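You operate a simulated robot arm through the tools that you are given. There is no shell and no other tool.

The job below is to be done with a simulated robot arm. You get a single attempt, and the scene is never put back.

## Task
Take your lock off and bring the carrier back to READY.
Fine: lock pin in its holder, hasp back, main switch on, panel stop out, reset pressed.

The check looks at the end state, three seconds after you hand in, the way a careful person would. Anything else that was tipped, shoved, dropped, spilled or broken makes it a failure.

## Robot
A 6-joint arm with a two-finger parallel gripper, fixed in place. Base frame: the origin is at the foot of the arm, x ahead of it, y to its left, z up; the work surface is at about z = 0.86. Lengths are in m, angles in rad, forces in N, time in s.
With the tool pointing down near the work surface it reaches from about 0.58 to 0.94 m from the base axis. Its first joint turns from -2.601 to 2.601 rad. Payload 3.43 kg.
Tool frame: the origin (TCP) lies between the finger pads and is the grasp point; the fingertips stand 0.034 m ahead of it; z points along the fingers, y is the line along which they close. Largest opening 0.128 m; finger width 0.024, thickness 0.012; the body of the gripper, 0.048 by 0.13 m, starts 0.096 m behind the TCP.
Orientation is told as [roll, pitch, yaw] about the base's x, y, z axes, in that order, counted from this pose: with the fingers straight down and closing along the base's y, the tool's x points along the base's -x, its y along +y and its z along -z.

## Interface
- The arm moves only by the tool step_arm. Its argument "series" is a list of rows, each an object of numbers (a shift or turn left out is 0, a gripper value left out holds the last): "tx", "ty", "tz": the shift along the tool's x, y, z in m; "ax", "ay", "az": the turn, a rotation vector about the tool's x, y, z in degrees; "hand": the gripper command, from -1 (fully open) to 1 (shut), values between in proportion. In form: [{"tx": .., "ty": .., "tz": .., "ax": .., "ay": .., "az": .., "hand": ..}, ...]. A call has 1 to 20 rows; each row is the pose to reach, as a shift and turn from the pose commanded when the call began, along the tool's axes at that moment. A row lasts 0.2 s, in which the tool goes at most 0.05 m and 0.15 rad; a call with a longer step from one row to the next is refused whole, and so is a gripper value outside its range. Where a pose cannot be reached the arm comes as near as it can. A force on the tool above 40 N (or 10 N above the force at the start of the call, whichever is more), or a blocked arm, ends the call early, and 0.2 s more pass. The fingers move at their own pace (about 0.108 m/s each) and stop on an object; they squeeze with about 34 N. The grip force told is the motor's: it shows also when the fingers shut on nothing. Time passes only in rows, and 0.2 s behind the last, so rows that repeat a pose let the fingers close. The reply holds the time, the measured pose of the TCP, the force on the tool along the base axes, the opening and the grip force, in the units named above and with some noise, with the torque about the TCP (base axes, N m) and any sound that the robot's microphone picked up, and new pictures: "views" is both (left out), scene, wrist or none.
- Cameras (640 x 400 px; columns grow to the right, rows downward): "scene" is fixed at [0.2181, -0.6464, 1.6421]; the picture's right is [0.38, -0.92, 0.00], its down [-0.83, -0.34, -0.45] and it looks along [0.42, 0.17, -0.89] (base axes); focal length 276 px, centre (320, 200). "wrist" rides on the gripper at [0.076, -0.011, -0.16] in the tool frame; the picture's right is [0.15, 0.99, 0.00], its down [-0.88, 0.13, -0.46] and it looks along [-0.45, 0.07, 0.89] (tool axes); focal length 234 px, centre (320, 200).
- move_column(by): slides the trunk up (or, below 0, down) by that many m; the arm rides with it, the base frame stays. It gives what a move gives, with no picture.
- point_at(camera, pixels): for up to 12 pixels [column, row] of the newest picture of that camera ("zoom" is the newest enlarged one), the place [x, y, z] in the base frame of the surface seen there, good to about 0.002 m, but the place of the scene camera against the robot may be out by one fixed shift of up to 0.025 m in any direction. The clock stands still meanwhile.
- zoom(camera, box): a new picture of the part [left, top, right, bottom] of that camera's present view, enlarged. The clock stands still meanwhile.
- finish_job(): hands the job in; it is judged then, once.

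Leave the gripper open and the arm clear of the work at the hand-in unless told otherwise.

The tools are called after "Request:" by a JSON object that holds its "op" and its "data". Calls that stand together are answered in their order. step_arm: Moves the arm, as the interface text tells. Its arguments: {"type":"object","properties":{"series":{"type":"array"},"views":{"type":"string","enum":["both","scene","wrist","none"]}},"required":["series"]} The other tools are called the same way: move_column (by) slides the trunk up or down; point_at (camera, pixels) gives the place of the surface under pixels of a picture; zoom (camera, box) takes an enlarged picture of a part of a camera's view; finish_job () hands the job in.

At the start:

```text
t: 0.0
eef_pos: [0.7212, -0.3954, 1.1713]
tcp_rot: [0.002, 0.0, 0.0]
force: [-0.7, -0.4, 0.2]
torque: [0.03, 0.03, -0.01]
opening: 0.1278
finger_force: 0.0
trunk travel left (down, up): [-0.675, 0.035]
```

scene: 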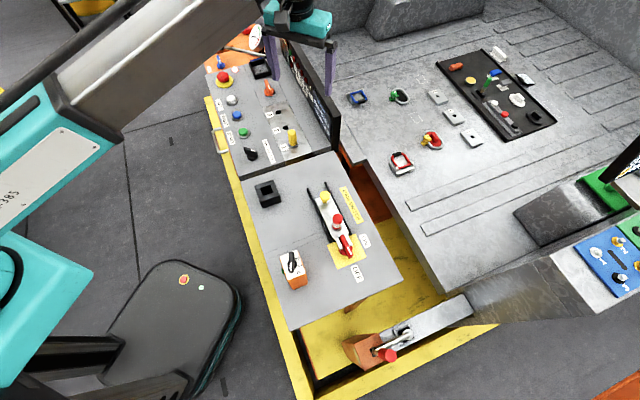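
wrist: 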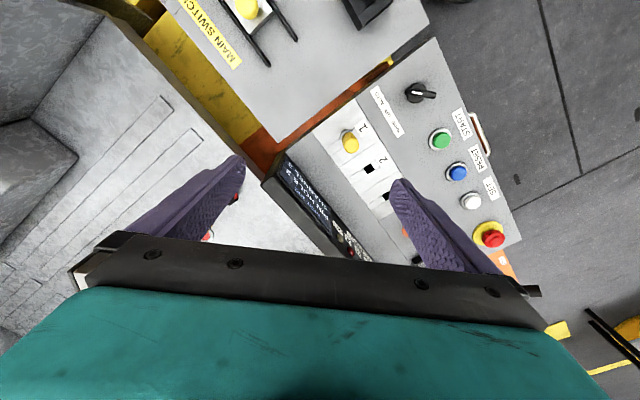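

I see a control desk with a main switch panel (around scene 335,220) and a button panel (around scene 250,110). First I enlarge both panels to read them.

Request:
{"op": "zoom", "data": {"camera": "scene", "box": [240, 150, 410, 330]}}

Request:
{"op": "zoom", "data": {"camera": "scene", "box": [200, 50, 350, 170]}}

Request:
{"op": "zoom", "data": {"camera": "wrist", "box": [260, 60, 540, 280]}}

Request:
{"op": "zoom", "data": {"camera": "wrist", "box": [140, 0, 440, 180]}}

```text
2.22 times, centred on (325, 240) of scene
```

zoom: 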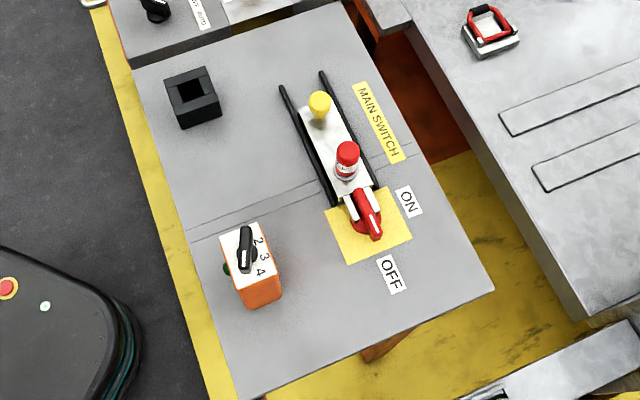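

```text
3.33 times, centred on (275, 110) of scene
```

zoom: 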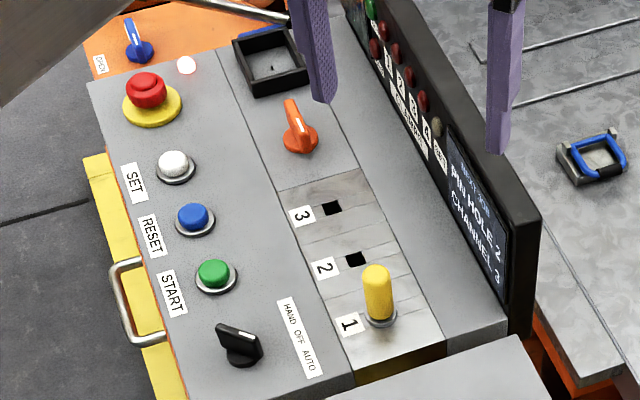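

```text
1.82 times, centred on (400, 170) of wrist
```

zoom: 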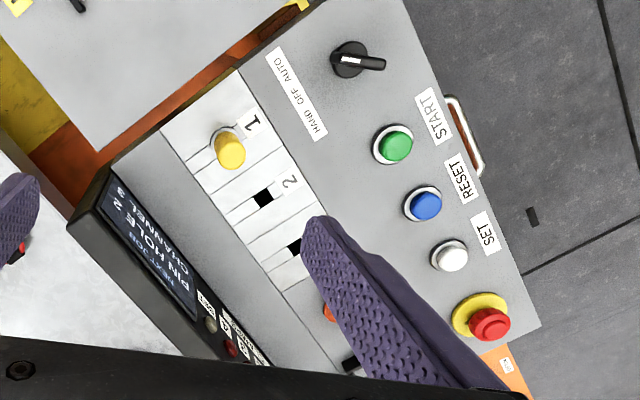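

```text
2.13 times, centred on (290, 90) of wrist
```

zoom: 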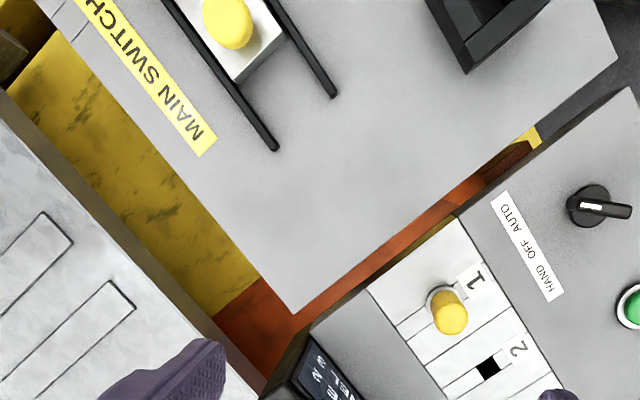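

The display reads "NEXT JOB PIN HOLE 2 CHANNEL 3". The lock pin (red with a white tag) stands in the hasp over the main switch at scene (347,222). I measure the key items from both cameras.

Request:
{"op": "point_at", "data": {"camera": "scene", "pixels": [[337, 218], [324, 196], [345, 245], [265, 187], [292, 262], [222, 77], [237, 115], [290, 135], [331, 210], [360, 250], [320, 290], [270, 230]]}}

Request:
{"op": "point_at", "data": {"camera": "wrist", "pixels": [[248, 8], [350, 142], [440, 139], [456, 171], [471, 201], [492, 238], [415, 93], [300, 100], [325, 215], [485, 232], [368, 168], [470, 90]]}}

Request:
{"op": "zoom", "data": {"camera": "scene", "box": [270, 30, 350, 150]}}

Request:
{"op": "zoom", "data": {"camera": "scene", "box": [300, 180, 380, 280]}}

```text
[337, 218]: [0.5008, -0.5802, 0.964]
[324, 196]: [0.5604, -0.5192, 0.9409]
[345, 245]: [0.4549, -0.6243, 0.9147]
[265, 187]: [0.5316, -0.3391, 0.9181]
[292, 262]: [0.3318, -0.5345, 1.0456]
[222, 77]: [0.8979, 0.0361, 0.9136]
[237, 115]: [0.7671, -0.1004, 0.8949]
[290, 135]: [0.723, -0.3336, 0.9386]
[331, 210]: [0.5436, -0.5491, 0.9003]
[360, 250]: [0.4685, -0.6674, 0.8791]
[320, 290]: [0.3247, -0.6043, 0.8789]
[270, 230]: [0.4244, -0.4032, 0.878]
```

```text
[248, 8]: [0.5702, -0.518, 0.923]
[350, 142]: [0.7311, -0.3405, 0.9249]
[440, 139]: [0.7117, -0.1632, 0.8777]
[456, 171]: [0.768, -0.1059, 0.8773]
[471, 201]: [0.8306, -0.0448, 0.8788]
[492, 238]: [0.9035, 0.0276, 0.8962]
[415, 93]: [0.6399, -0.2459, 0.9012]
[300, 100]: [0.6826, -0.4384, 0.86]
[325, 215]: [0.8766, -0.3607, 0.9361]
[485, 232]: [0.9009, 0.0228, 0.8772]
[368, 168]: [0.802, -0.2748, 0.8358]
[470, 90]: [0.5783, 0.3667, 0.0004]
```

```text
3.33 times, centred on (310, 90) of scene
```

zoom: 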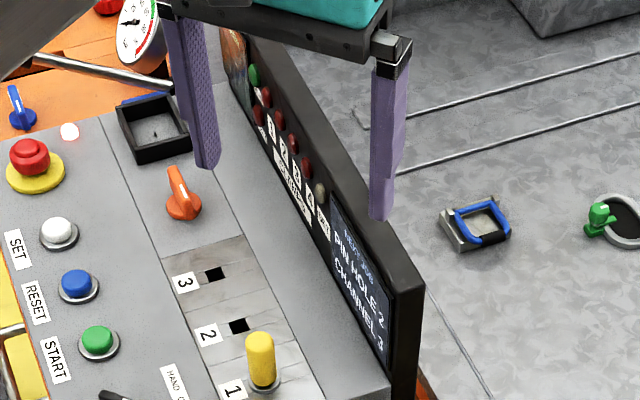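

```text
4.00 times, centred on (340, 230) of scene
```

zoom: 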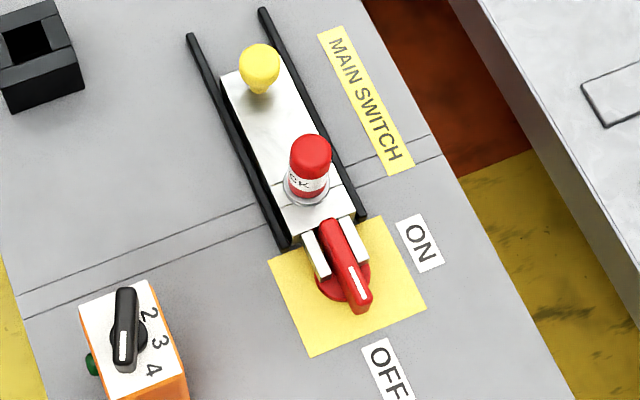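

The scene camera reads about 0.018 m too high and slightly off in y compared with the wrist camera. I move at the present height toward the main switch (to about x 0.38, y -0.60) to see the hasp, the pin and the holder with the wrist camera.

Request:
{"op": "step_arm", "data": {"series": [{"tx": 0.034, "ty": -0.02}, {"tx": 0.068, "ty": -0.041}, {"tx": 0.102, "ty": -0.061}, {"tx": 0.136, "ty": -0.082}, {"tx": 0.17, "ty": -0.102}, {"tx": 0.204, "ty": -0.123}, {"tx": 0.238, "ty": -0.143}, {"tx": 0.272, "ty": -0.164}, {"tx": 0.306, "ty": -0.184}, {"tx": 0.341, "ty": -0.205}, {"tx": 0.341, "ty": -0.205}], "views": "both"}}

```text
t: 2.4
eef_pos: [0.38, -0.598, 1.1734]
tcp_rot: [0.0, 0.0, -0.001]
force: [0.6, 0.5, 0.8]
torque: [0.01, 0.04, -0.04]
opening: 0.128
finger_force: 0.0
trunk travel left (down, up): [-0.675, 0.035]
```

scene: 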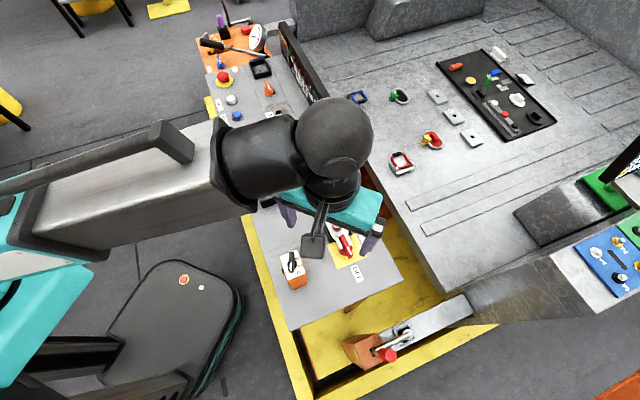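
wrist: 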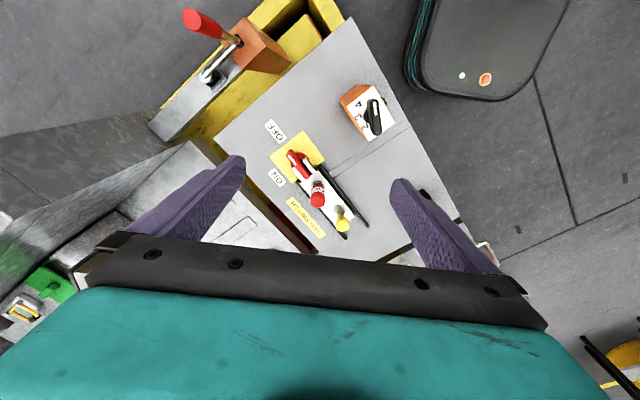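

The main switch, pin and hasp are in view at wrist (315,190). I enlarge this area.

Request:
{"op": "zoom", "data": {"camera": "wrist", "box": [250, 110, 410, 250]}}

Request:
{"op": "point_at", "data": {"camera": "wrist", "pixels": [[318, 200], [317, 187], [342, 224], [345, 213], [305, 181], [292, 157], [308, 168], [329, 206], [274, 131], [276, 178], [375, 135], [340, 180]]}}

```text
2.86 times, centred on (330, 180) of wrist
```

zoom: 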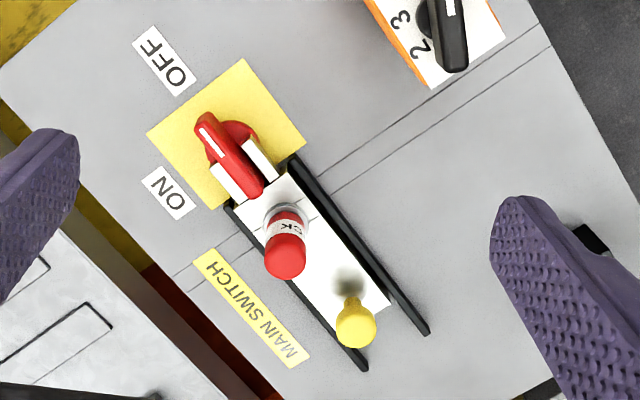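

```text
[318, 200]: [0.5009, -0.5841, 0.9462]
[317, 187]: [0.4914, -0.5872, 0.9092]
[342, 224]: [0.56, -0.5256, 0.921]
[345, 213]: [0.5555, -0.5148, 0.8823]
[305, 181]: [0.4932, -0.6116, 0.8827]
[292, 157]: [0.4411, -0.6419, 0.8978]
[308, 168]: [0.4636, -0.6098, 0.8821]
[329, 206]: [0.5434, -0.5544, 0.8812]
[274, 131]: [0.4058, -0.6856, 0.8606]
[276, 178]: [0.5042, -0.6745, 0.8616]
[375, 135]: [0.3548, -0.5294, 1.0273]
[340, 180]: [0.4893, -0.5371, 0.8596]
```

I measure finer points on the enlarged picture: the pin cap, its collar, the yellow knob, the switch handle ends and the fork.

Request:
{"op": "point_at", "data": {"camera": "zoom", "pixels": [[286, 258], [270, 258], [302, 258], [286, 274], [286, 243], [286, 222], [286, 208], [356, 325], [356, 340], [348, 280], [205, 122], [252, 190]]}}

Request:
{"op": "point_at", "data": {"camera": "zoom", "pixels": [[225, 152], [240, 130], [217, 168], [262, 175], [229, 193], [265, 158], [300, 200], [262, 222], [385, 302], [428, 330], [362, 365], [155, 130]]}}

```text
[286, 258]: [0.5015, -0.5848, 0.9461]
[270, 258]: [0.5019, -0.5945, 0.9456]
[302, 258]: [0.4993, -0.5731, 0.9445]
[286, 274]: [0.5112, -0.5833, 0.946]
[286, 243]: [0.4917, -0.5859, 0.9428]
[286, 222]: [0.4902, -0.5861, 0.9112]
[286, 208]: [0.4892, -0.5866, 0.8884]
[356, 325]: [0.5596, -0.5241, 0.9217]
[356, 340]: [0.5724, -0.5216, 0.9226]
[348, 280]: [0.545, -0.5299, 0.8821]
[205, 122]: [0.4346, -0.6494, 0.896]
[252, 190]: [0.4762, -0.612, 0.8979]
```

```text
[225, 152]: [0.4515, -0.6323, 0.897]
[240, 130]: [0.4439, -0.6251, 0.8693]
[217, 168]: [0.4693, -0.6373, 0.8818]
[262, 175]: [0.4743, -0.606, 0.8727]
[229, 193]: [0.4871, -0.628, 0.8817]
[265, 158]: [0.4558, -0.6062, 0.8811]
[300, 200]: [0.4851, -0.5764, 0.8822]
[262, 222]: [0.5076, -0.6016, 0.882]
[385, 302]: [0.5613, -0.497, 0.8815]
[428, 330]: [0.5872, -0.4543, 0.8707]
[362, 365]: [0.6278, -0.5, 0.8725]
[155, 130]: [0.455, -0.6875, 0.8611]
```

Pin cap centre is about (0.501,-0.584), top z 0.946; knob about (0.560,-0.524), top z 0.922; the slide runs along 45°. Next I move to look at the black holder box near (0.53,-0.34).

Request:
{"op": "step_arm", "data": {"series": [{"tx": -0.01, "ty": 0.04}, {"tx": -0.02, "ty": 0.08}, {"tx": -0.03, "ty": 0.12}, {"tx": -0.04, "ty": 0.16}, {"tx": -0.05, "ty": 0.19}, {"tx": -0.05, "ty": 0.19}], "views": "wrist"}}

```text
t: 3.8
eef_pos: [0.4292, -0.4091, 1.1709]
tcp_rot: [0.001, 0.0, -0.002]
force: [0.6, 0.8, 0.8]
torque: [0.01, 0.0, 0.03]
opening: 0.1279
finger_force: 0.1
trunk travel left (down, up): [-0.675, 0.035]
```

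wrist: 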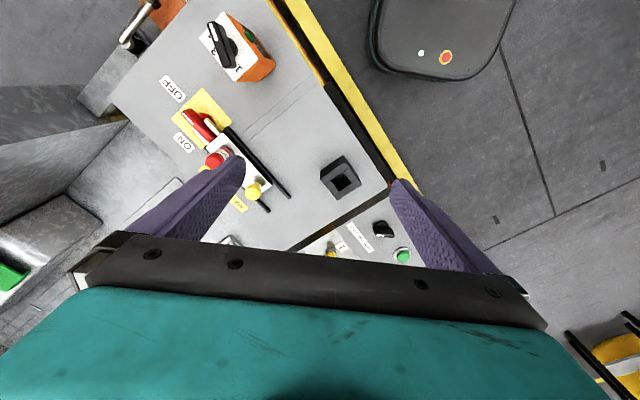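

The holder is at wrist (341,178). I enlarge it, then measure its rim and hole.

Request:
{"op": "zoom", "data": {"camera": "wrist", "box": [301, 146, 381, 206]}}

```text
6.67 times, centred on (341, 176) of wrist
```

zoom: 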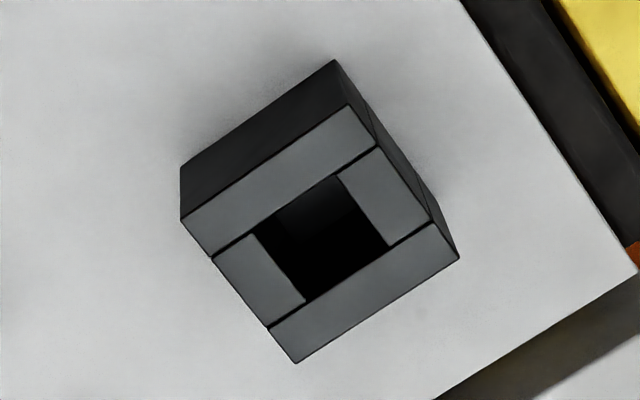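

Request:
{"op": "point_at", "data": {"camera": "zoom", "pixels": [[184, 218], [347, 108], [455, 258], [296, 360], [256, 234], [336, 178], [390, 246], [308, 303], [320, 240], [330, 260], [310, 225], [120, 200]]}}

```text
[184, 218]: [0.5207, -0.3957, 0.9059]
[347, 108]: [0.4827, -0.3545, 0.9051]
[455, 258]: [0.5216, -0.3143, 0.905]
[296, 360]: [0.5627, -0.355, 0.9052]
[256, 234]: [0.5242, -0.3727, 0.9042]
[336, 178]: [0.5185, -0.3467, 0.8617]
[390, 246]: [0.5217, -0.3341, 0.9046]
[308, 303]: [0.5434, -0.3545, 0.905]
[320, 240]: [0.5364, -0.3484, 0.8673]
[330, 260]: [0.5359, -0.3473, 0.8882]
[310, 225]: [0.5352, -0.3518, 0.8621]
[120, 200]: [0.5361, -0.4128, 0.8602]
```

The holder's hole is centred near (0.5225,-0.354), about 27 mm wide, top at z 0.905. I look at the other parts of the scene (the lock boards on the right and the far panel) to make sure which holder is meant.

Request:
{"op": "zoom", "data": {"camera": "scene", "box": [540, 150, 640, 320]}}

Request:
{"op": "zoom", "data": {"camera": "scene", "box": [190, 0, 300, 100]}}

Request:
{"op": "zoom", "data": {"camera": "scene", "box": [340, 40, 560, 180]}}

Request:
{"op": "zoom", "data": {"camera": "scene", "box": [90, 240, 250, 400]}}

```text
2.35 times, centred on (590, 235) of scene
```

zoom: 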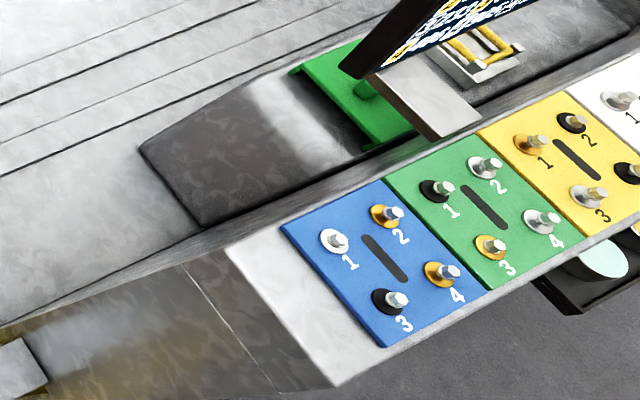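

```text
4.00 times, centred on (245, 50) of scene
```

zoom: 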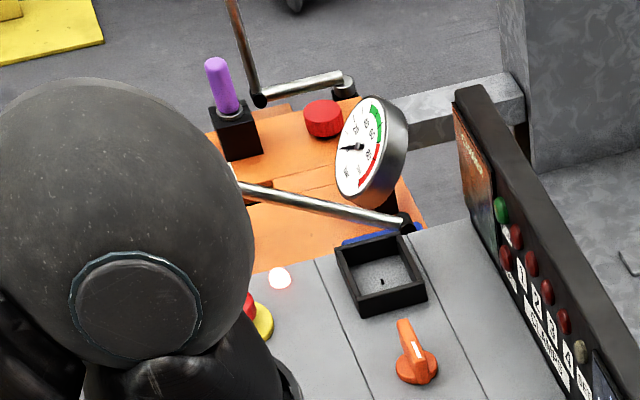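

```text
2.86 times, centred on (450, 110) of scene
```

zoom: 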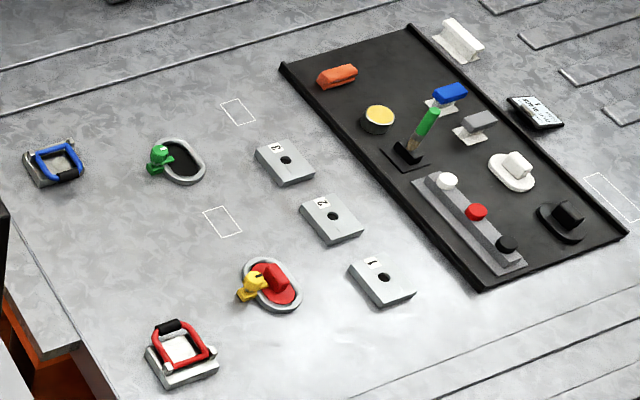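

```text
2.50 times, centred on (170, 320) of scene
```

zoom: 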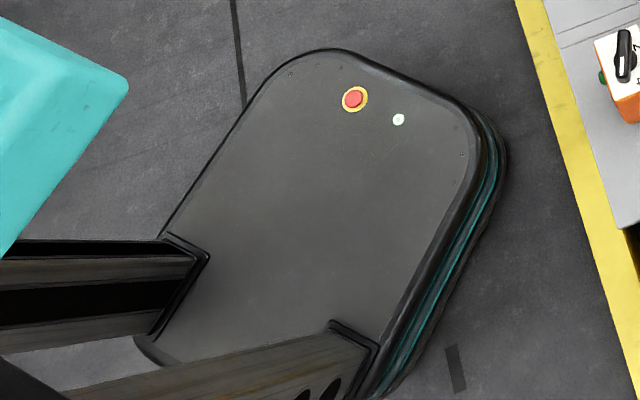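

The black box by the main switch is of the same kind as the one holding the purple pin on the far orange panel, so it is the lock pin's holder. I now turn the tool 45° so the fingers close across the rails, and go above the pin at z 1.05.

Request:
{"op": "step_arm", "data": {"series": [{"tx": -0.012, "ty": -0.029, "tz": 0.02, "az": -7.5}, {"tx": -0.024, "ty": -0.058, "tz": 0.04, "az": -15}, {"tx": -0.036, "ty": -0.087, "tz": 0.06, "az": -22.5}, {"tx": -0.048, "ty": -0.117, "tz": 0.08, "az": -30}, {"tx": -0.06, "ty": -0.146, "tz": 0.1, "az": -37.5}, {"tx": -0.072, "ty": -0.175, "tz": 0.12, "az": -45}, {"tx": -0.072, "ty": -0.175, "tz": 0.12, "az": -45}], "views": "both"}}

```text
t: 5.4
eef_pos: [0.5024, -0.5861, 1.0495]
tcp_rot: [-0.001, 0.0, 0.786]
force: [0.2, 0.1, -0.4]
torque: [0.03, -0.01, -0.02]
opening: 0.1281
finger_force: 0.0
trunk travel left (down, up): [-0.675, 0.035]
```

scene: 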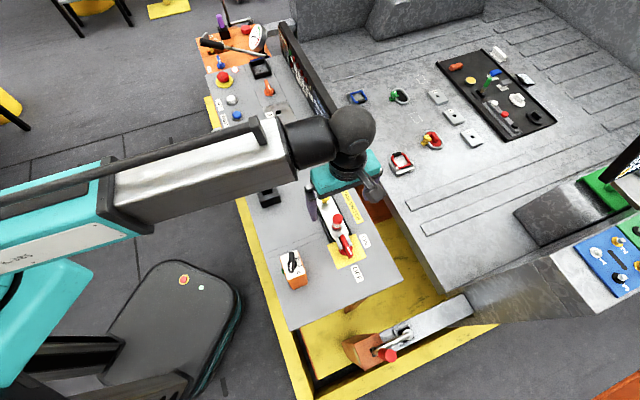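
wrist: 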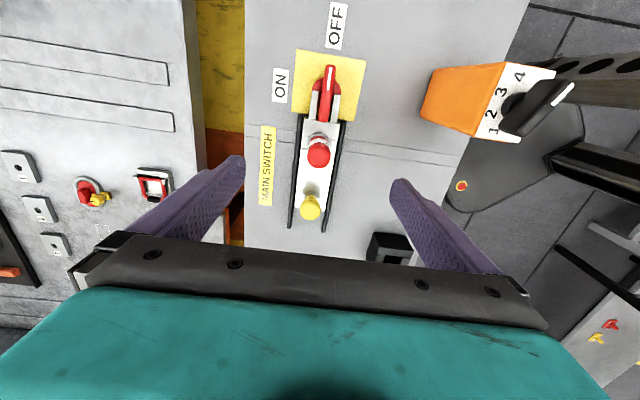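

The tool is aligned with the slide. I enlarge around the pin, knob and switch, and re-measure.

Request:
{"op": "zoom", "data": {"camera": "wrist", "box": [250, 50, 390, 230]}}

Request:
{"op": "point_at", "data": {"camera": "wrist", "pixels": [[318, 156], [308, 156], [329, 156], [318, 164], [310, 209], [301, 209], [319, 209], [330, 70], [330, 90], [325, 118], [435, 80], [500, 90]]}}

```text
2.22 times, centred on (320, 140) of wrist
```

zoom: 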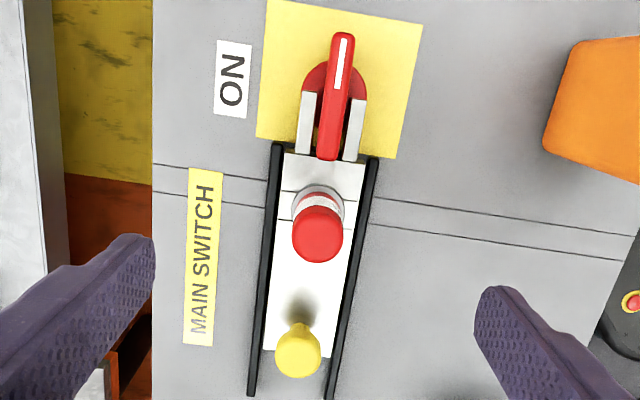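

```text
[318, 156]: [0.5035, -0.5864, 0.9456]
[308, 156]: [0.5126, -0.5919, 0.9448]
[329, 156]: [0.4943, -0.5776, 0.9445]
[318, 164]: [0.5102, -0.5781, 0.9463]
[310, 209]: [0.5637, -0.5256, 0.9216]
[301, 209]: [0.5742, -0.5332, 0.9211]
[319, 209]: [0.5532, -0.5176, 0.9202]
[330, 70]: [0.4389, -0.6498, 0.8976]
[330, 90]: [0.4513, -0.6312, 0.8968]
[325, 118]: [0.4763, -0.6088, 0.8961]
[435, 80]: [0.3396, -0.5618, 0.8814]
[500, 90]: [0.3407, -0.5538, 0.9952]
```

Pin cap centre refined to about (0.5025,-0.585). I lower straight down to TCP z 0.93 with the fingers open either side of the pin, still short of the slab (z 0.882).

Request:
{"op": "step_arm", "data": {"series": [{"tz": 0.04, "hand": -0.3}, {"tz": 0.08, "hand": -0.3}, {"tz": 0.105, "hand": -0.3}, {"tz": 0.1195, "hand": -0.3}, {"tz": 0.1195, "hand": -0.3}], "views": "wrist"}}

```text
t: 6.6
eef_pos: [0.5018, -0.5836, 0.9319]
tcp_rot: [0.001, 0.001, 0.785]
force: [-0.4, 1.0, -0.2]
torque: [-0.03, -0.03, 0.01]
opening: 0.0836
finger_force: 0.0
trunk travel left (down, up): [-0.675, 0.035]
```

wrist: 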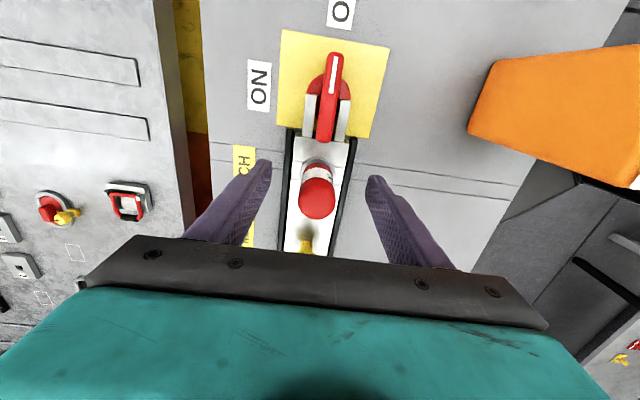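

The red cap sits midway between the fingers at wrist (317,190). I close on it.

Request:
{"op": "step_arm", "data": {"series": [{"hand": 1}, {"hand": 1}, {"hand": 1}, {"hand": 1}], "views": "wrist"}}

```text
t: 7.6
eef_pos: [0.5013, -0.5835, 0.9329]
tcp_rot: [-0.001, -0.001, 0.785]
force: [-0.1, 0.5, 0.7]
torque: [-0.01, 0.03, 0.01]
opening: 0.0268
finger_force: 33.9
trunk travel left (down, up): [-0.675, 0.035]
```

wrist: 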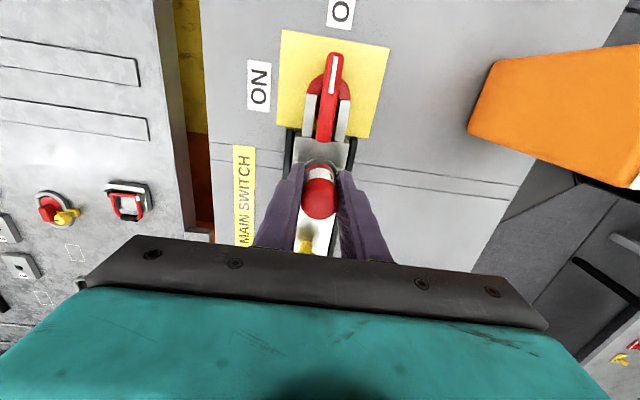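

The pin is gripped (opening 0.027, 34 N). I lift it straight up by 0.14 m.

Request:
{"op": "step_arm", "data": {"series": [{"tz": -0.01}, {"tz": -0.025}, {"tz": -0.045}, {"tz": -0.07}, {"tz": -0.1}, {"tz": -0.13}, {"tz": -0.14}, {"tz": -0.14}], "views": "both"}}

```text
t: 9.4
eef_pos: [0.5041, -0.5876, 1.0714]
tcp_rot: [-0.002, 0.001, 0.785]
force: [0.1, 0.1, -0.8]
torque: [-0.01, -0.02, -0.01]
opening: 0.0268
finger_force: 33.9
trunk travel left (down, up): [-0.675, 0.035]
```

scene: 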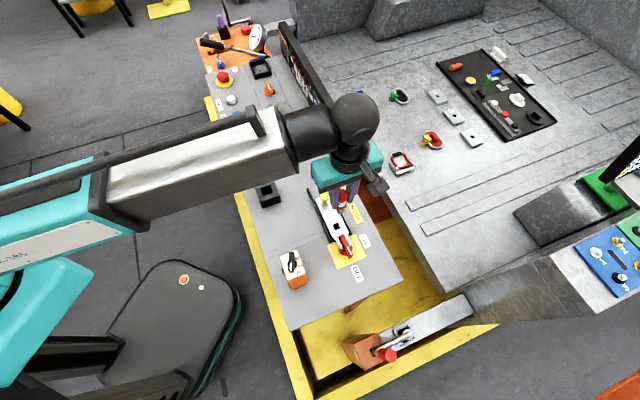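
wrist: 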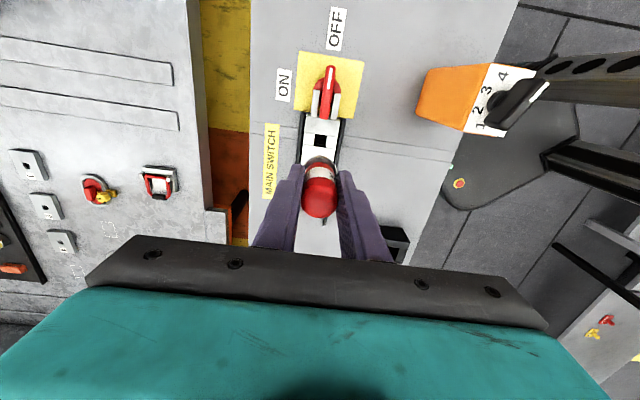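

The pin is out; the slab hole at (320,140) is square. I enlarge to see the pin's lower end.

Request:
{"op": "zoom", "data": {"camera": "wrist", "box": [280, 100, 370, 230]}}

Request:
{"op": "zoom", "data": {"camera": "scene", "box": [310, 160, 390, 260]}}

Request:
{"op": "point_at", "data": {"camera": "wrist", "pixels": [[320, 140], [314, 135], [326, 135], [326, 146], [314, 146], [320, 163], [320, 200], [323, 221]]}}

```text
3.08 times, centred on (325, 165) of wrist
```

zoom: 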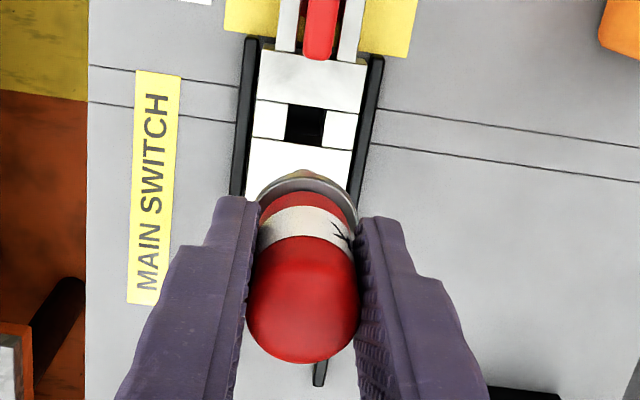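

```text
4.00 times, centred on (350, 210) of scene
```

zoom: 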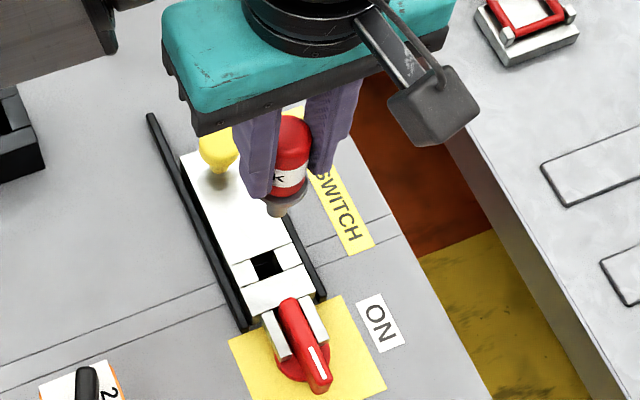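

```text
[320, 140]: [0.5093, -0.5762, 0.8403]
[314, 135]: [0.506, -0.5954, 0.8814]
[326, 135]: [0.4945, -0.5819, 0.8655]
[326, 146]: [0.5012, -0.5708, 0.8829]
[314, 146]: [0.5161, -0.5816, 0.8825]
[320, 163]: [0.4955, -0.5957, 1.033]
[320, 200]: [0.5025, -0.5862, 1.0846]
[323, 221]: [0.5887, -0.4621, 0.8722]
```

I measure the visible lower end of the pin from the scene camera.

Request:
{"op": "point_at", "data": {"camera": "zoom", "pixels": [[272, 211], [285, 208], [280, 200], [290, 180], [290, 125], [298, 210]]}}

Request:
{"op": "zoom", "data": {"camera": "scene", "box": [325, 190, 355, 220]}}

```text
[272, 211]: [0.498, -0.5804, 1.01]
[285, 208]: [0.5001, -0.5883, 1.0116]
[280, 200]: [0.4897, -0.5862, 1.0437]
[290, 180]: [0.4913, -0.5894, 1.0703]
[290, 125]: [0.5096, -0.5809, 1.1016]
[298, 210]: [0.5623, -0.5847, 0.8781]
```

```text
13.33 times, centred on (340, 205) of scene
```

zoom: 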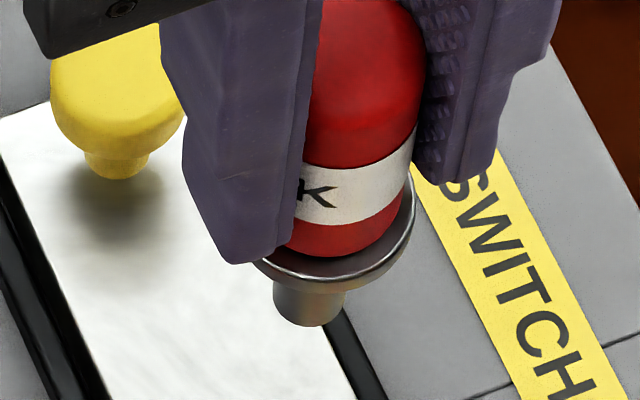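

The pin has a round shank about 30 mm long under a flange about 31 mm wide, which will seat on the 27 mm hole of the holder. I carry it over the holder to (0.5225,-0.354), staying at z 1.07.

Request:
{"op": "step_arm", "data": {"series": [{"tx": -0.0297, "ty": 0.0249}, {"tx": -0.0593, "ty": 0.0498}, {"tx": -0.089, "ty": 0.0747}, {"tx": -0.1187, "ty": 0.0995}, {"tx": -0.1483, "ty": 0.1244}, {"tx": -0.178, "ty": 0.1493}, {"tx": -0.178, "ty": 0.1493}], "views": "both"}}

```text
t: 11.0
eef_pos: [0.5218, -0.3528, 1.0699]
tcp_rot: [0.001, 0.001, 0.784]
force: [0.1, -0.3, -0.4]
torque: [-0.01, -0.02, 0.01]
opening: 0.0269
finger_force: 34.3
trunk travel left (down, up): [-0.675, 0.035]
```

scene: 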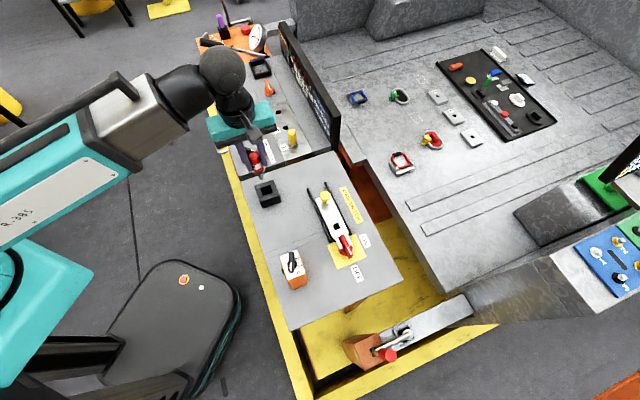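
wrist: 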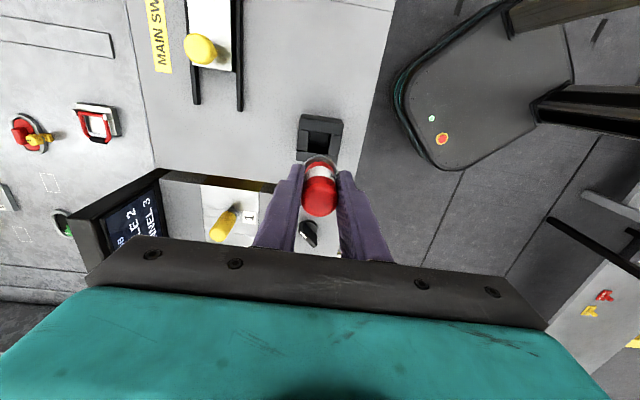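

The pin hangs above the holder. I check alignment in the enlarged wrist and scene views.

Request:
{"op": "zoom", "data": {"camera": "wrist", "box": [280, 100, 370, 220]}}

Request:
{"op": "zoom", "data": {"camera": "scene", "box": [235, 140, 295, 210]}}

Request:
{"op": "point_at", "data": {"camera": "wrist", "pixels": [[298, 115], [343, 121], [340, 155], [305, 131], [334, 134], [308, 147], [320, 131], [303, 151]]}}

```text
3.33 times, centred on (325, 160) of wrist
```

zoom: 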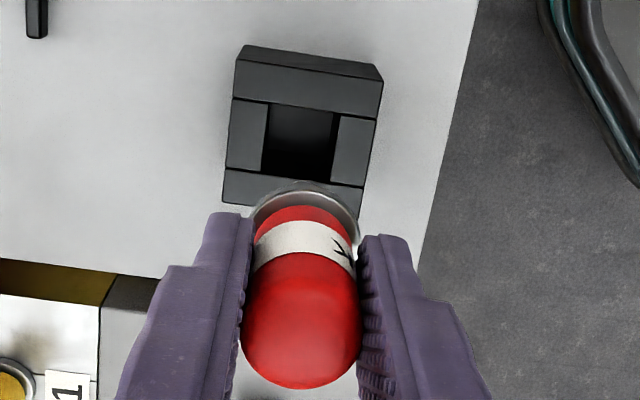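

```text
5.71 times, centred on (265, 175) of scene
```

zoom: 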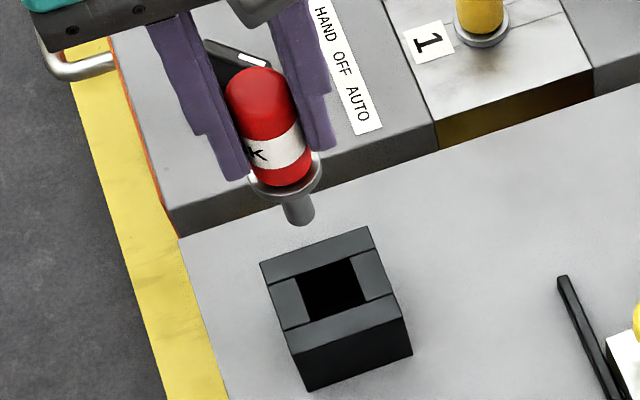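

```text
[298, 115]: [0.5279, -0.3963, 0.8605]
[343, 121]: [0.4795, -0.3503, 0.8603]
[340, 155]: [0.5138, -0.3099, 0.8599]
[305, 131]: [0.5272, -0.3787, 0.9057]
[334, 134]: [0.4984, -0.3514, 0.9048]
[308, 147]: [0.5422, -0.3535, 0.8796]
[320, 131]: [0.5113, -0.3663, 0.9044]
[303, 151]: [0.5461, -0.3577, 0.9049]
```

The shank is over the hole. I lower it in steps to about TCP z 0.96, where the flange should be just above the holder's rim.

Request:
{"op": "step_arm", "data": {"series": [{"tz": 0.03}, {"tz": 0.06}, {"tz": 0.08}, {"tz": 0.095}, {"tz": 0.105}, {"tz": 0.111}, {"tz": 0.111}], "views": "both"}}

```text
t: 12.6
eef_pos: [0.5196, -0.3528, 0.9605]
tcp_rot: [0.0, 0.0, 0.784]
force: [-1.4, 0.4, 1.5]
torque: [-0.07, -0.11, 0.0]
opening: 0.0269
finger_force: 34.8
trunk travel left (down, up): [-0.675, 0.035]
```

scene: 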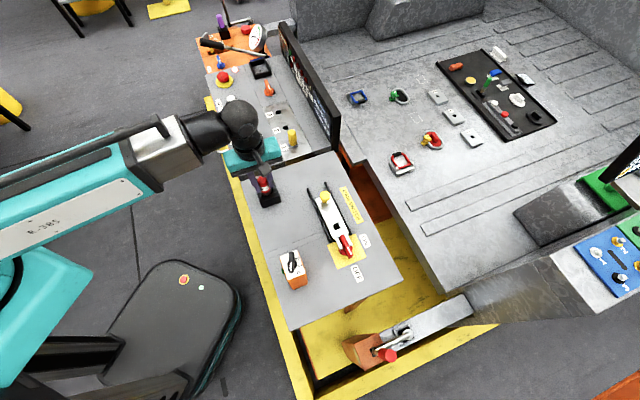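
wrist: 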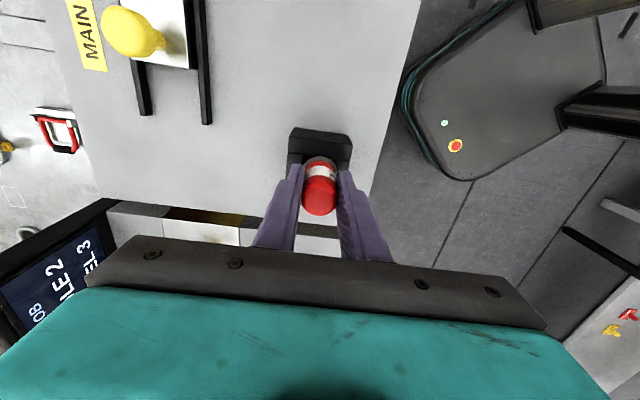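

The shank has entered the hole with little force. I go down another few millimetres to seat the flange.

Request:
{"op": "step_arm", "data": {"series": [{"tz": 0.002}, {"tz": 0.004}, {"tz": 0.004}], "views": "none"}}

Request:
{"op": "zoom", "data": {"camera": "scene", "box": [235, 150, 295, 215]}}

Request:
{"op": "zoom", "data": {"camera": "wrist", "box": [270, 110, 370, 230]}}

```text
t: 13.4
eef_pos: [0.5203, -0.3532, 0.9582]
tcp_rot: [-0.002, -0.001, 0.786]
force: [-3.3, 0.6, 23.8]
torque: [0.45, 0.37, -0.01]
opening: 0.0269
finger_force: 34.3
trunk travel left (down, up): [-0.675, 0.035]
```

```text
6.15 times, centred on (265, 182) of scene
```

zoom: 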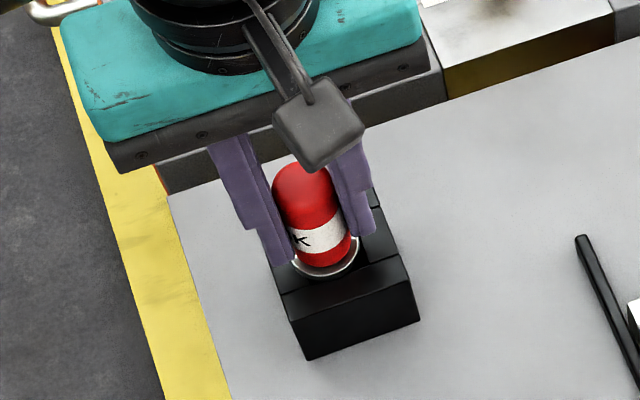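

```text
3.33 times, centred on (320, 170) of wrist
```

zoom: 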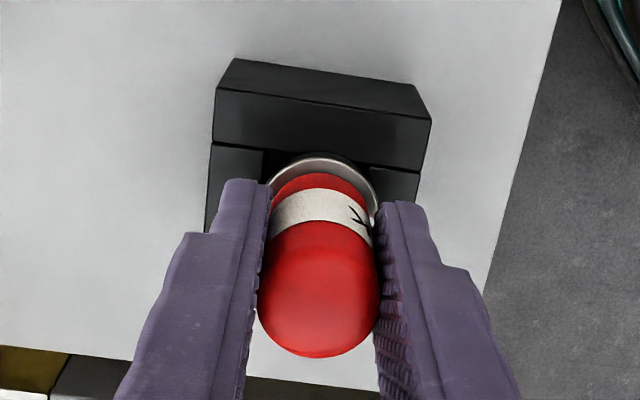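

The flange is seated (24 N upward, slightly off to one side). I raise 3 mm, shift 2 mm toward the hole's centre, and set it down lightly.

Request:
{"op": "step_arm", "data": {"series": [{"tz": -0.003}, {"tz": -0.003, "tx": -0.002, "ty": -0.002}, {"tz": -0.001, "tx": -0.002, "ty": -0.002}, {"tz": -0.001, "tx": -0.002, "ty": -0.002}], "views": "none"}}

```text
t: 14.4
eef_pos: [0.524, -0.3535, 0.9583]
tcp_rot: [0.0, -0.001, 0.785]
force: [-0.1, 0.1, 0.4]
torque: [0.0, -0.03, 0.0]
opening: 0.027
finger_force: 34.3
trunk travel left (down, up): [-0.675, 0.035]
```

Almost no force now, with the flange at the rim. I open the fingers gradually.

Request:
{"op": "step_arm", "data": {"series": [{"hand": 0.5}, {"hand": 0.4}, {"hand": 0.2}, {"hand": 0}, {"hand": 0}], "views": "both"}}

Request:
{"op": "zoom", "data": {"camera": "scene", "box": [235, 150, 295, 215]}}

Request:
{"op": "zoom", "data": {"camera": "wrist", "box": [270, 110, 370, 230]}}

```text
t: 15.6
eef_pos: [0.5229, -0.3538, 0.9583]
tcp_rot: [0.002, 0.001, 0.787]
force: [0.0, -0.2, -0.7]
torque: [-0.01, -0.03, 0.04]
opening: 0.0639
finger_force: 0.1
trunk travel left (down, up): [-0.675, 0.035]
```

scene: 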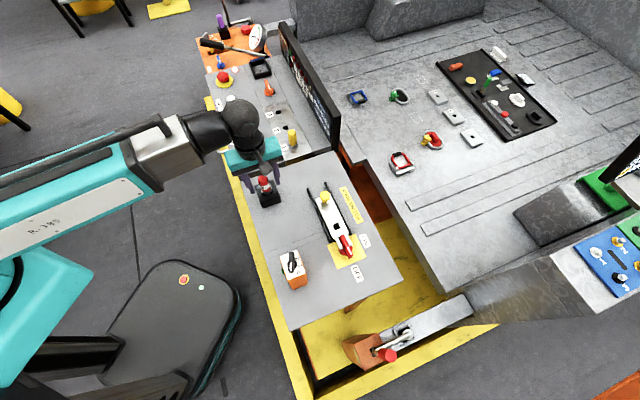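
wrist: 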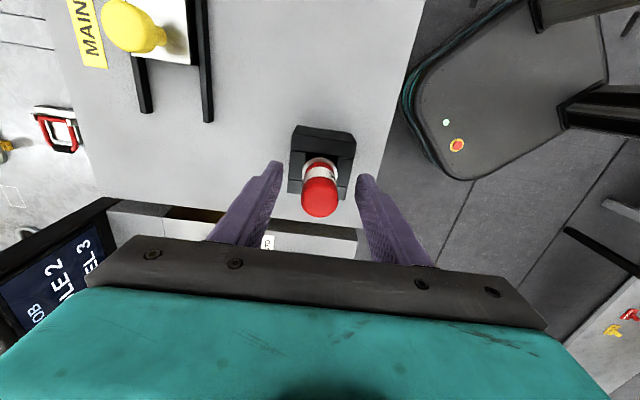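

```text
6.15 times, centred on (265, 182) of scene
```

zoom: 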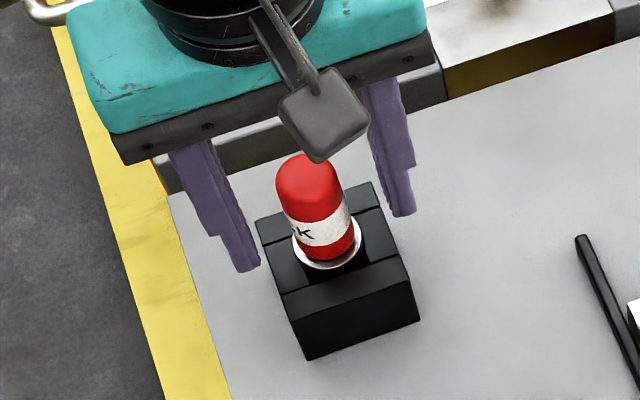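

```text
3.33 times, centred on (320, 170) of wrist
```

zoom: 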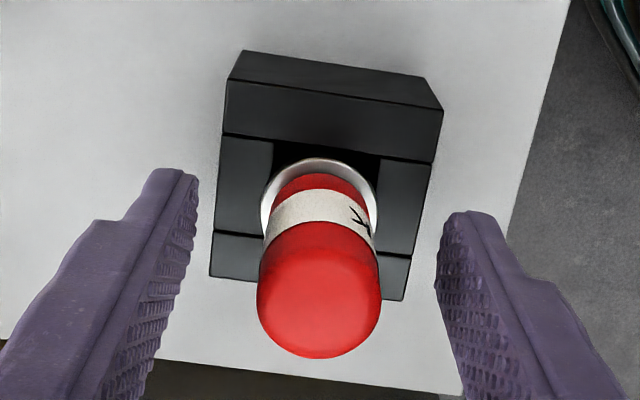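

The pin stands upright in its holder. I raise the tool clear to z about 1.07 and check the pin again.

Request:
{"op": "step_arm", "data": {"series": [{"tz": -0.03, "hand": 0}, {"tz": -0.07, "hand": 0}, {"tz": -0.11, "hand": 0}, {"tz": -0.11, "hand": 0}], "views": "both"}}

Request:
{"op": "zoom", "data": {"camera": "scene", "box": [235, 150, 295, 215]}}

Request:
{"op": "zoom", "data": {"camera": "wrist", "box": [270, 80, 370, 200]}}

```text
t: 16.6
eef_pos: [0.5204, -0.354, 1.0666]
tcp_rot: [0.002, 0.0, 0.784]
force: [-1.0, 0.2, -0.2]
torque: [0.0, -0.02, 0.0]
opening: 0.0643
finger_force: 0.1
trunk travel left (down, up): [-0.675, 0.035]
```

scene: 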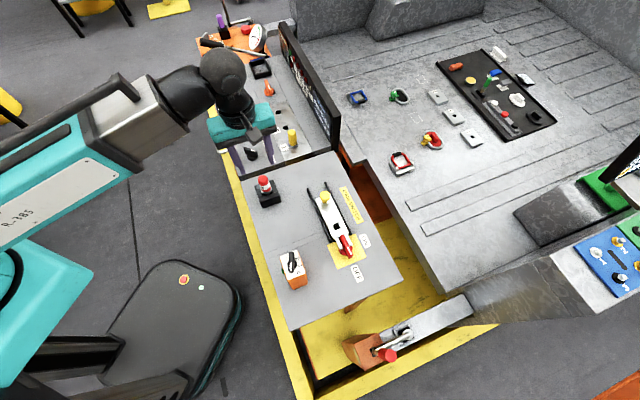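
wrist: 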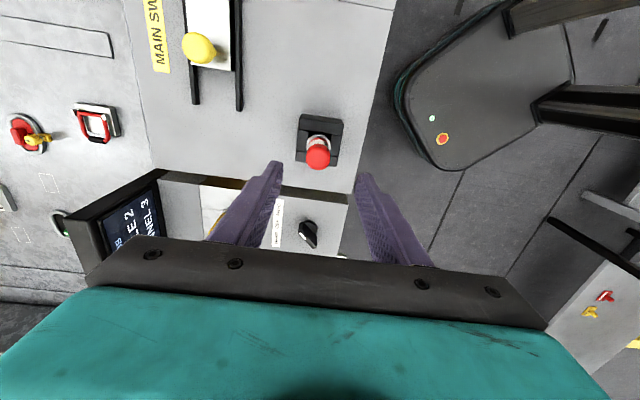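

```text
6.15 times, centred on (265, 182) of scene
```

zoom: 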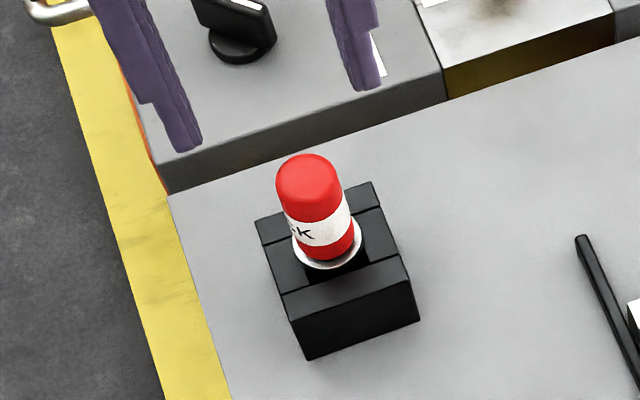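

```text
3.33 times, centred on (320, 140) of wrist
```

zoom: 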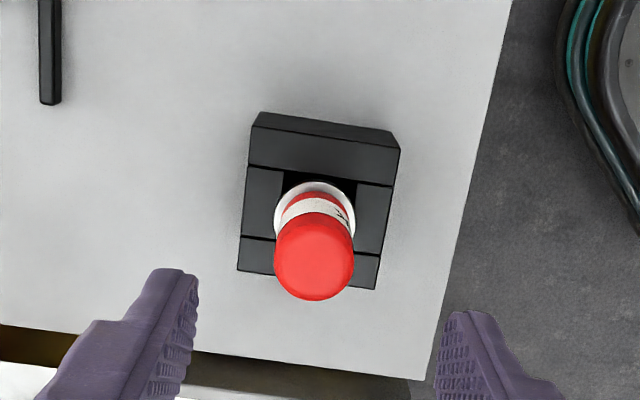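

The pin rests in its holder. I move above the hasp's yellow knob at about (0.5635,-0.5255), keeping z 1.067.

Request:
{"op": "step_arm", "data": {"series": [{"tx": 0.0187, "ty": -0.0298}, {"tx": 0.0373, "ty": -0.0596}, {"tx": 0.056, "ty": -0.0895}, {"tx": 0.0746, "ty": -0.1193}, {"tx": 0.0933, "ty": -0.1491}, {"tx": 0.0933, "ty": -0.1491}], "views": "wrist"}}

Request:
{"op": "zoom", "data": {"camera": "wrist", "box": [260, 60, 380, 210]}}

```text
t: 18.0
eef_pos: [0.5609, -0.5262, 1.0667]
tcp_rot: [0.001, 0.001, 0.785]
force: [1.0, -0.6, -0.8]
torque: [0.0, -0.02, -0.02]
opening: 0.064
finger_force: 0.1
trunk travel left (down, up): [-0.675, 0.035]
```

wrist: 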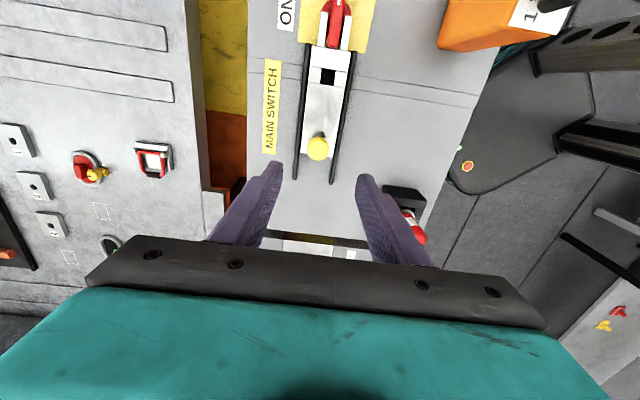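

```text
2.67 times, centred on (320, 135) of wrist
```

zoom: 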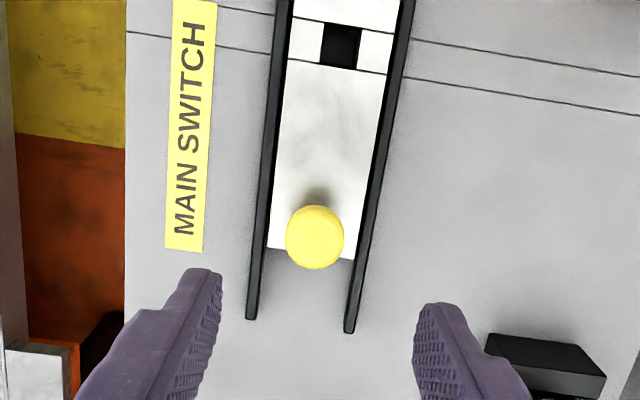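

Request:
{"op": "point_at", "data": {"camera": "zoom", "pixels": [[316, 238], [292, 238], [340, 238], [316, 216], [316, 262], [316, 195], [270, 243], [355, 256], [250, 312], [350, 326]]}}

```text
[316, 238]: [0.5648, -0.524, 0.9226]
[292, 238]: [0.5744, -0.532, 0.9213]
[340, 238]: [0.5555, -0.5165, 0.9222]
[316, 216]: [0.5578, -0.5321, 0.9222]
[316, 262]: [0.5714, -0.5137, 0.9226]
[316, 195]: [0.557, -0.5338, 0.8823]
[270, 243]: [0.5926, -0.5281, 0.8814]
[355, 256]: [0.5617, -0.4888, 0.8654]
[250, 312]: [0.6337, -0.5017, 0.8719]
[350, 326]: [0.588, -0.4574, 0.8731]
```

Knob centre (0.5648,-0.5238), top 0.922. I lower to TCP z 0.923, fingertips just above the slab, then close.

Request:
{"op": "step_arm", "data": {"series": [{"tx": -0.002, "tz": 0.04}, {"tx": -0.002, "tz": 0.08}, {"tx": -0.002, "tz": 0.12}, {"tx": -0.002, "tz": 0.145}, {"tx": -0.002, "tz": 0.145}, {"tx": -0.002, "tz": 0.145, "hand": 1}, {"tx": -0.002, "tz": 0.145, "hand": 1}, {"tx": -0.002, "tz": 0.145, "hand": 1}], "views": "wrist"}}

```text
t: 19.8
eef_pos: [0.5642, -0.5237, 0.921]
tcp_rot: [0.001, -0.001, 0.784]
force: [-6.5, 6.4, -5.4]
torque: [0.04, 0.05, 0.02]
opening: 0.029
finger_force: 45.5
trunk travel left (down, up): [-0.675, 0.035]
```

wrist: 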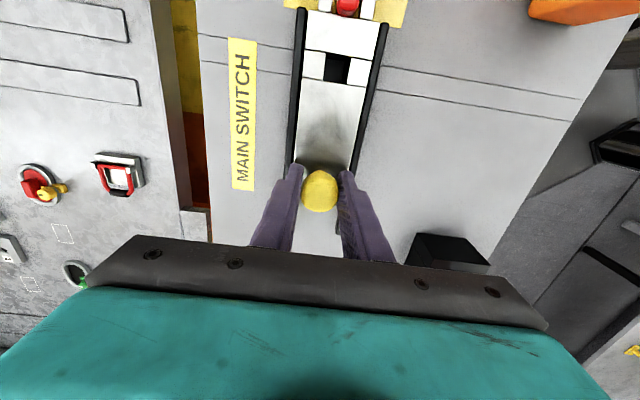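

The knob is gripped. I slide the hasp back (away from the switch, tool -x) up to 0.05 m in small steps; a stop will show as force.

Request:
{"op": "step_arm", "data": {"series": [{"tx": -0.008, "ty": 0.001, "hand": 1}, {"tx": -0.016, "ty": 0.001}, {"tx": -0.024, "ty": 0.001}, {"tx": -0.032, "ty": 0.001}, {"tx": -0.04, "ty": 0.001}, {"tx": -0.046, "ty": 0.001}, {"tx": -0.046, "ty": 0.001}], "views": "both"}}

```text
t: 21.4
eef_pos: [0.5973, -0.4906, 0.9205]
tcp_rot: [0.003, 0.001, 0.784]
force: [0.6, -3.3, -29.4]
torque: [-0.12, 0.1, 0.01]
opening: 0.0295
finger_force: 44.7
trunk travel left (down, up): [-0.675, 0.035]
```

scene: 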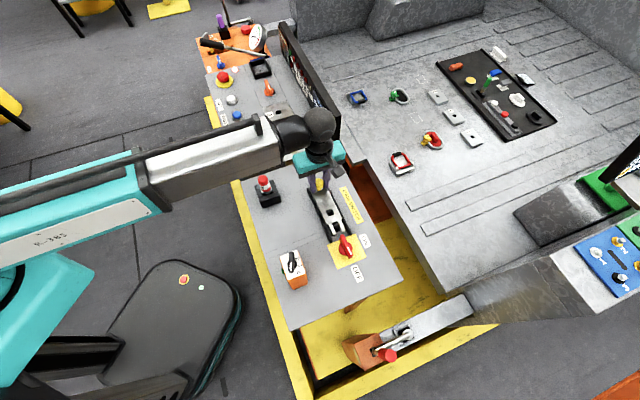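
wrist: 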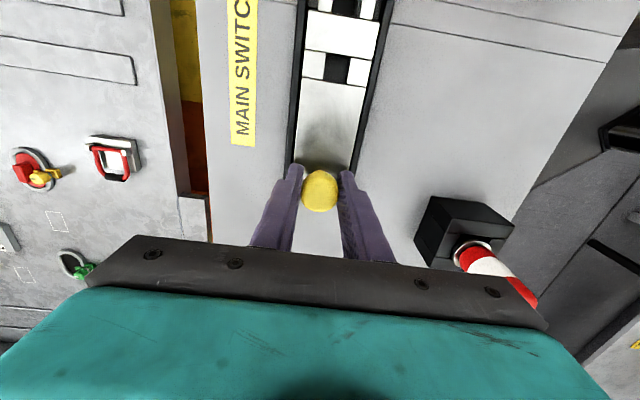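

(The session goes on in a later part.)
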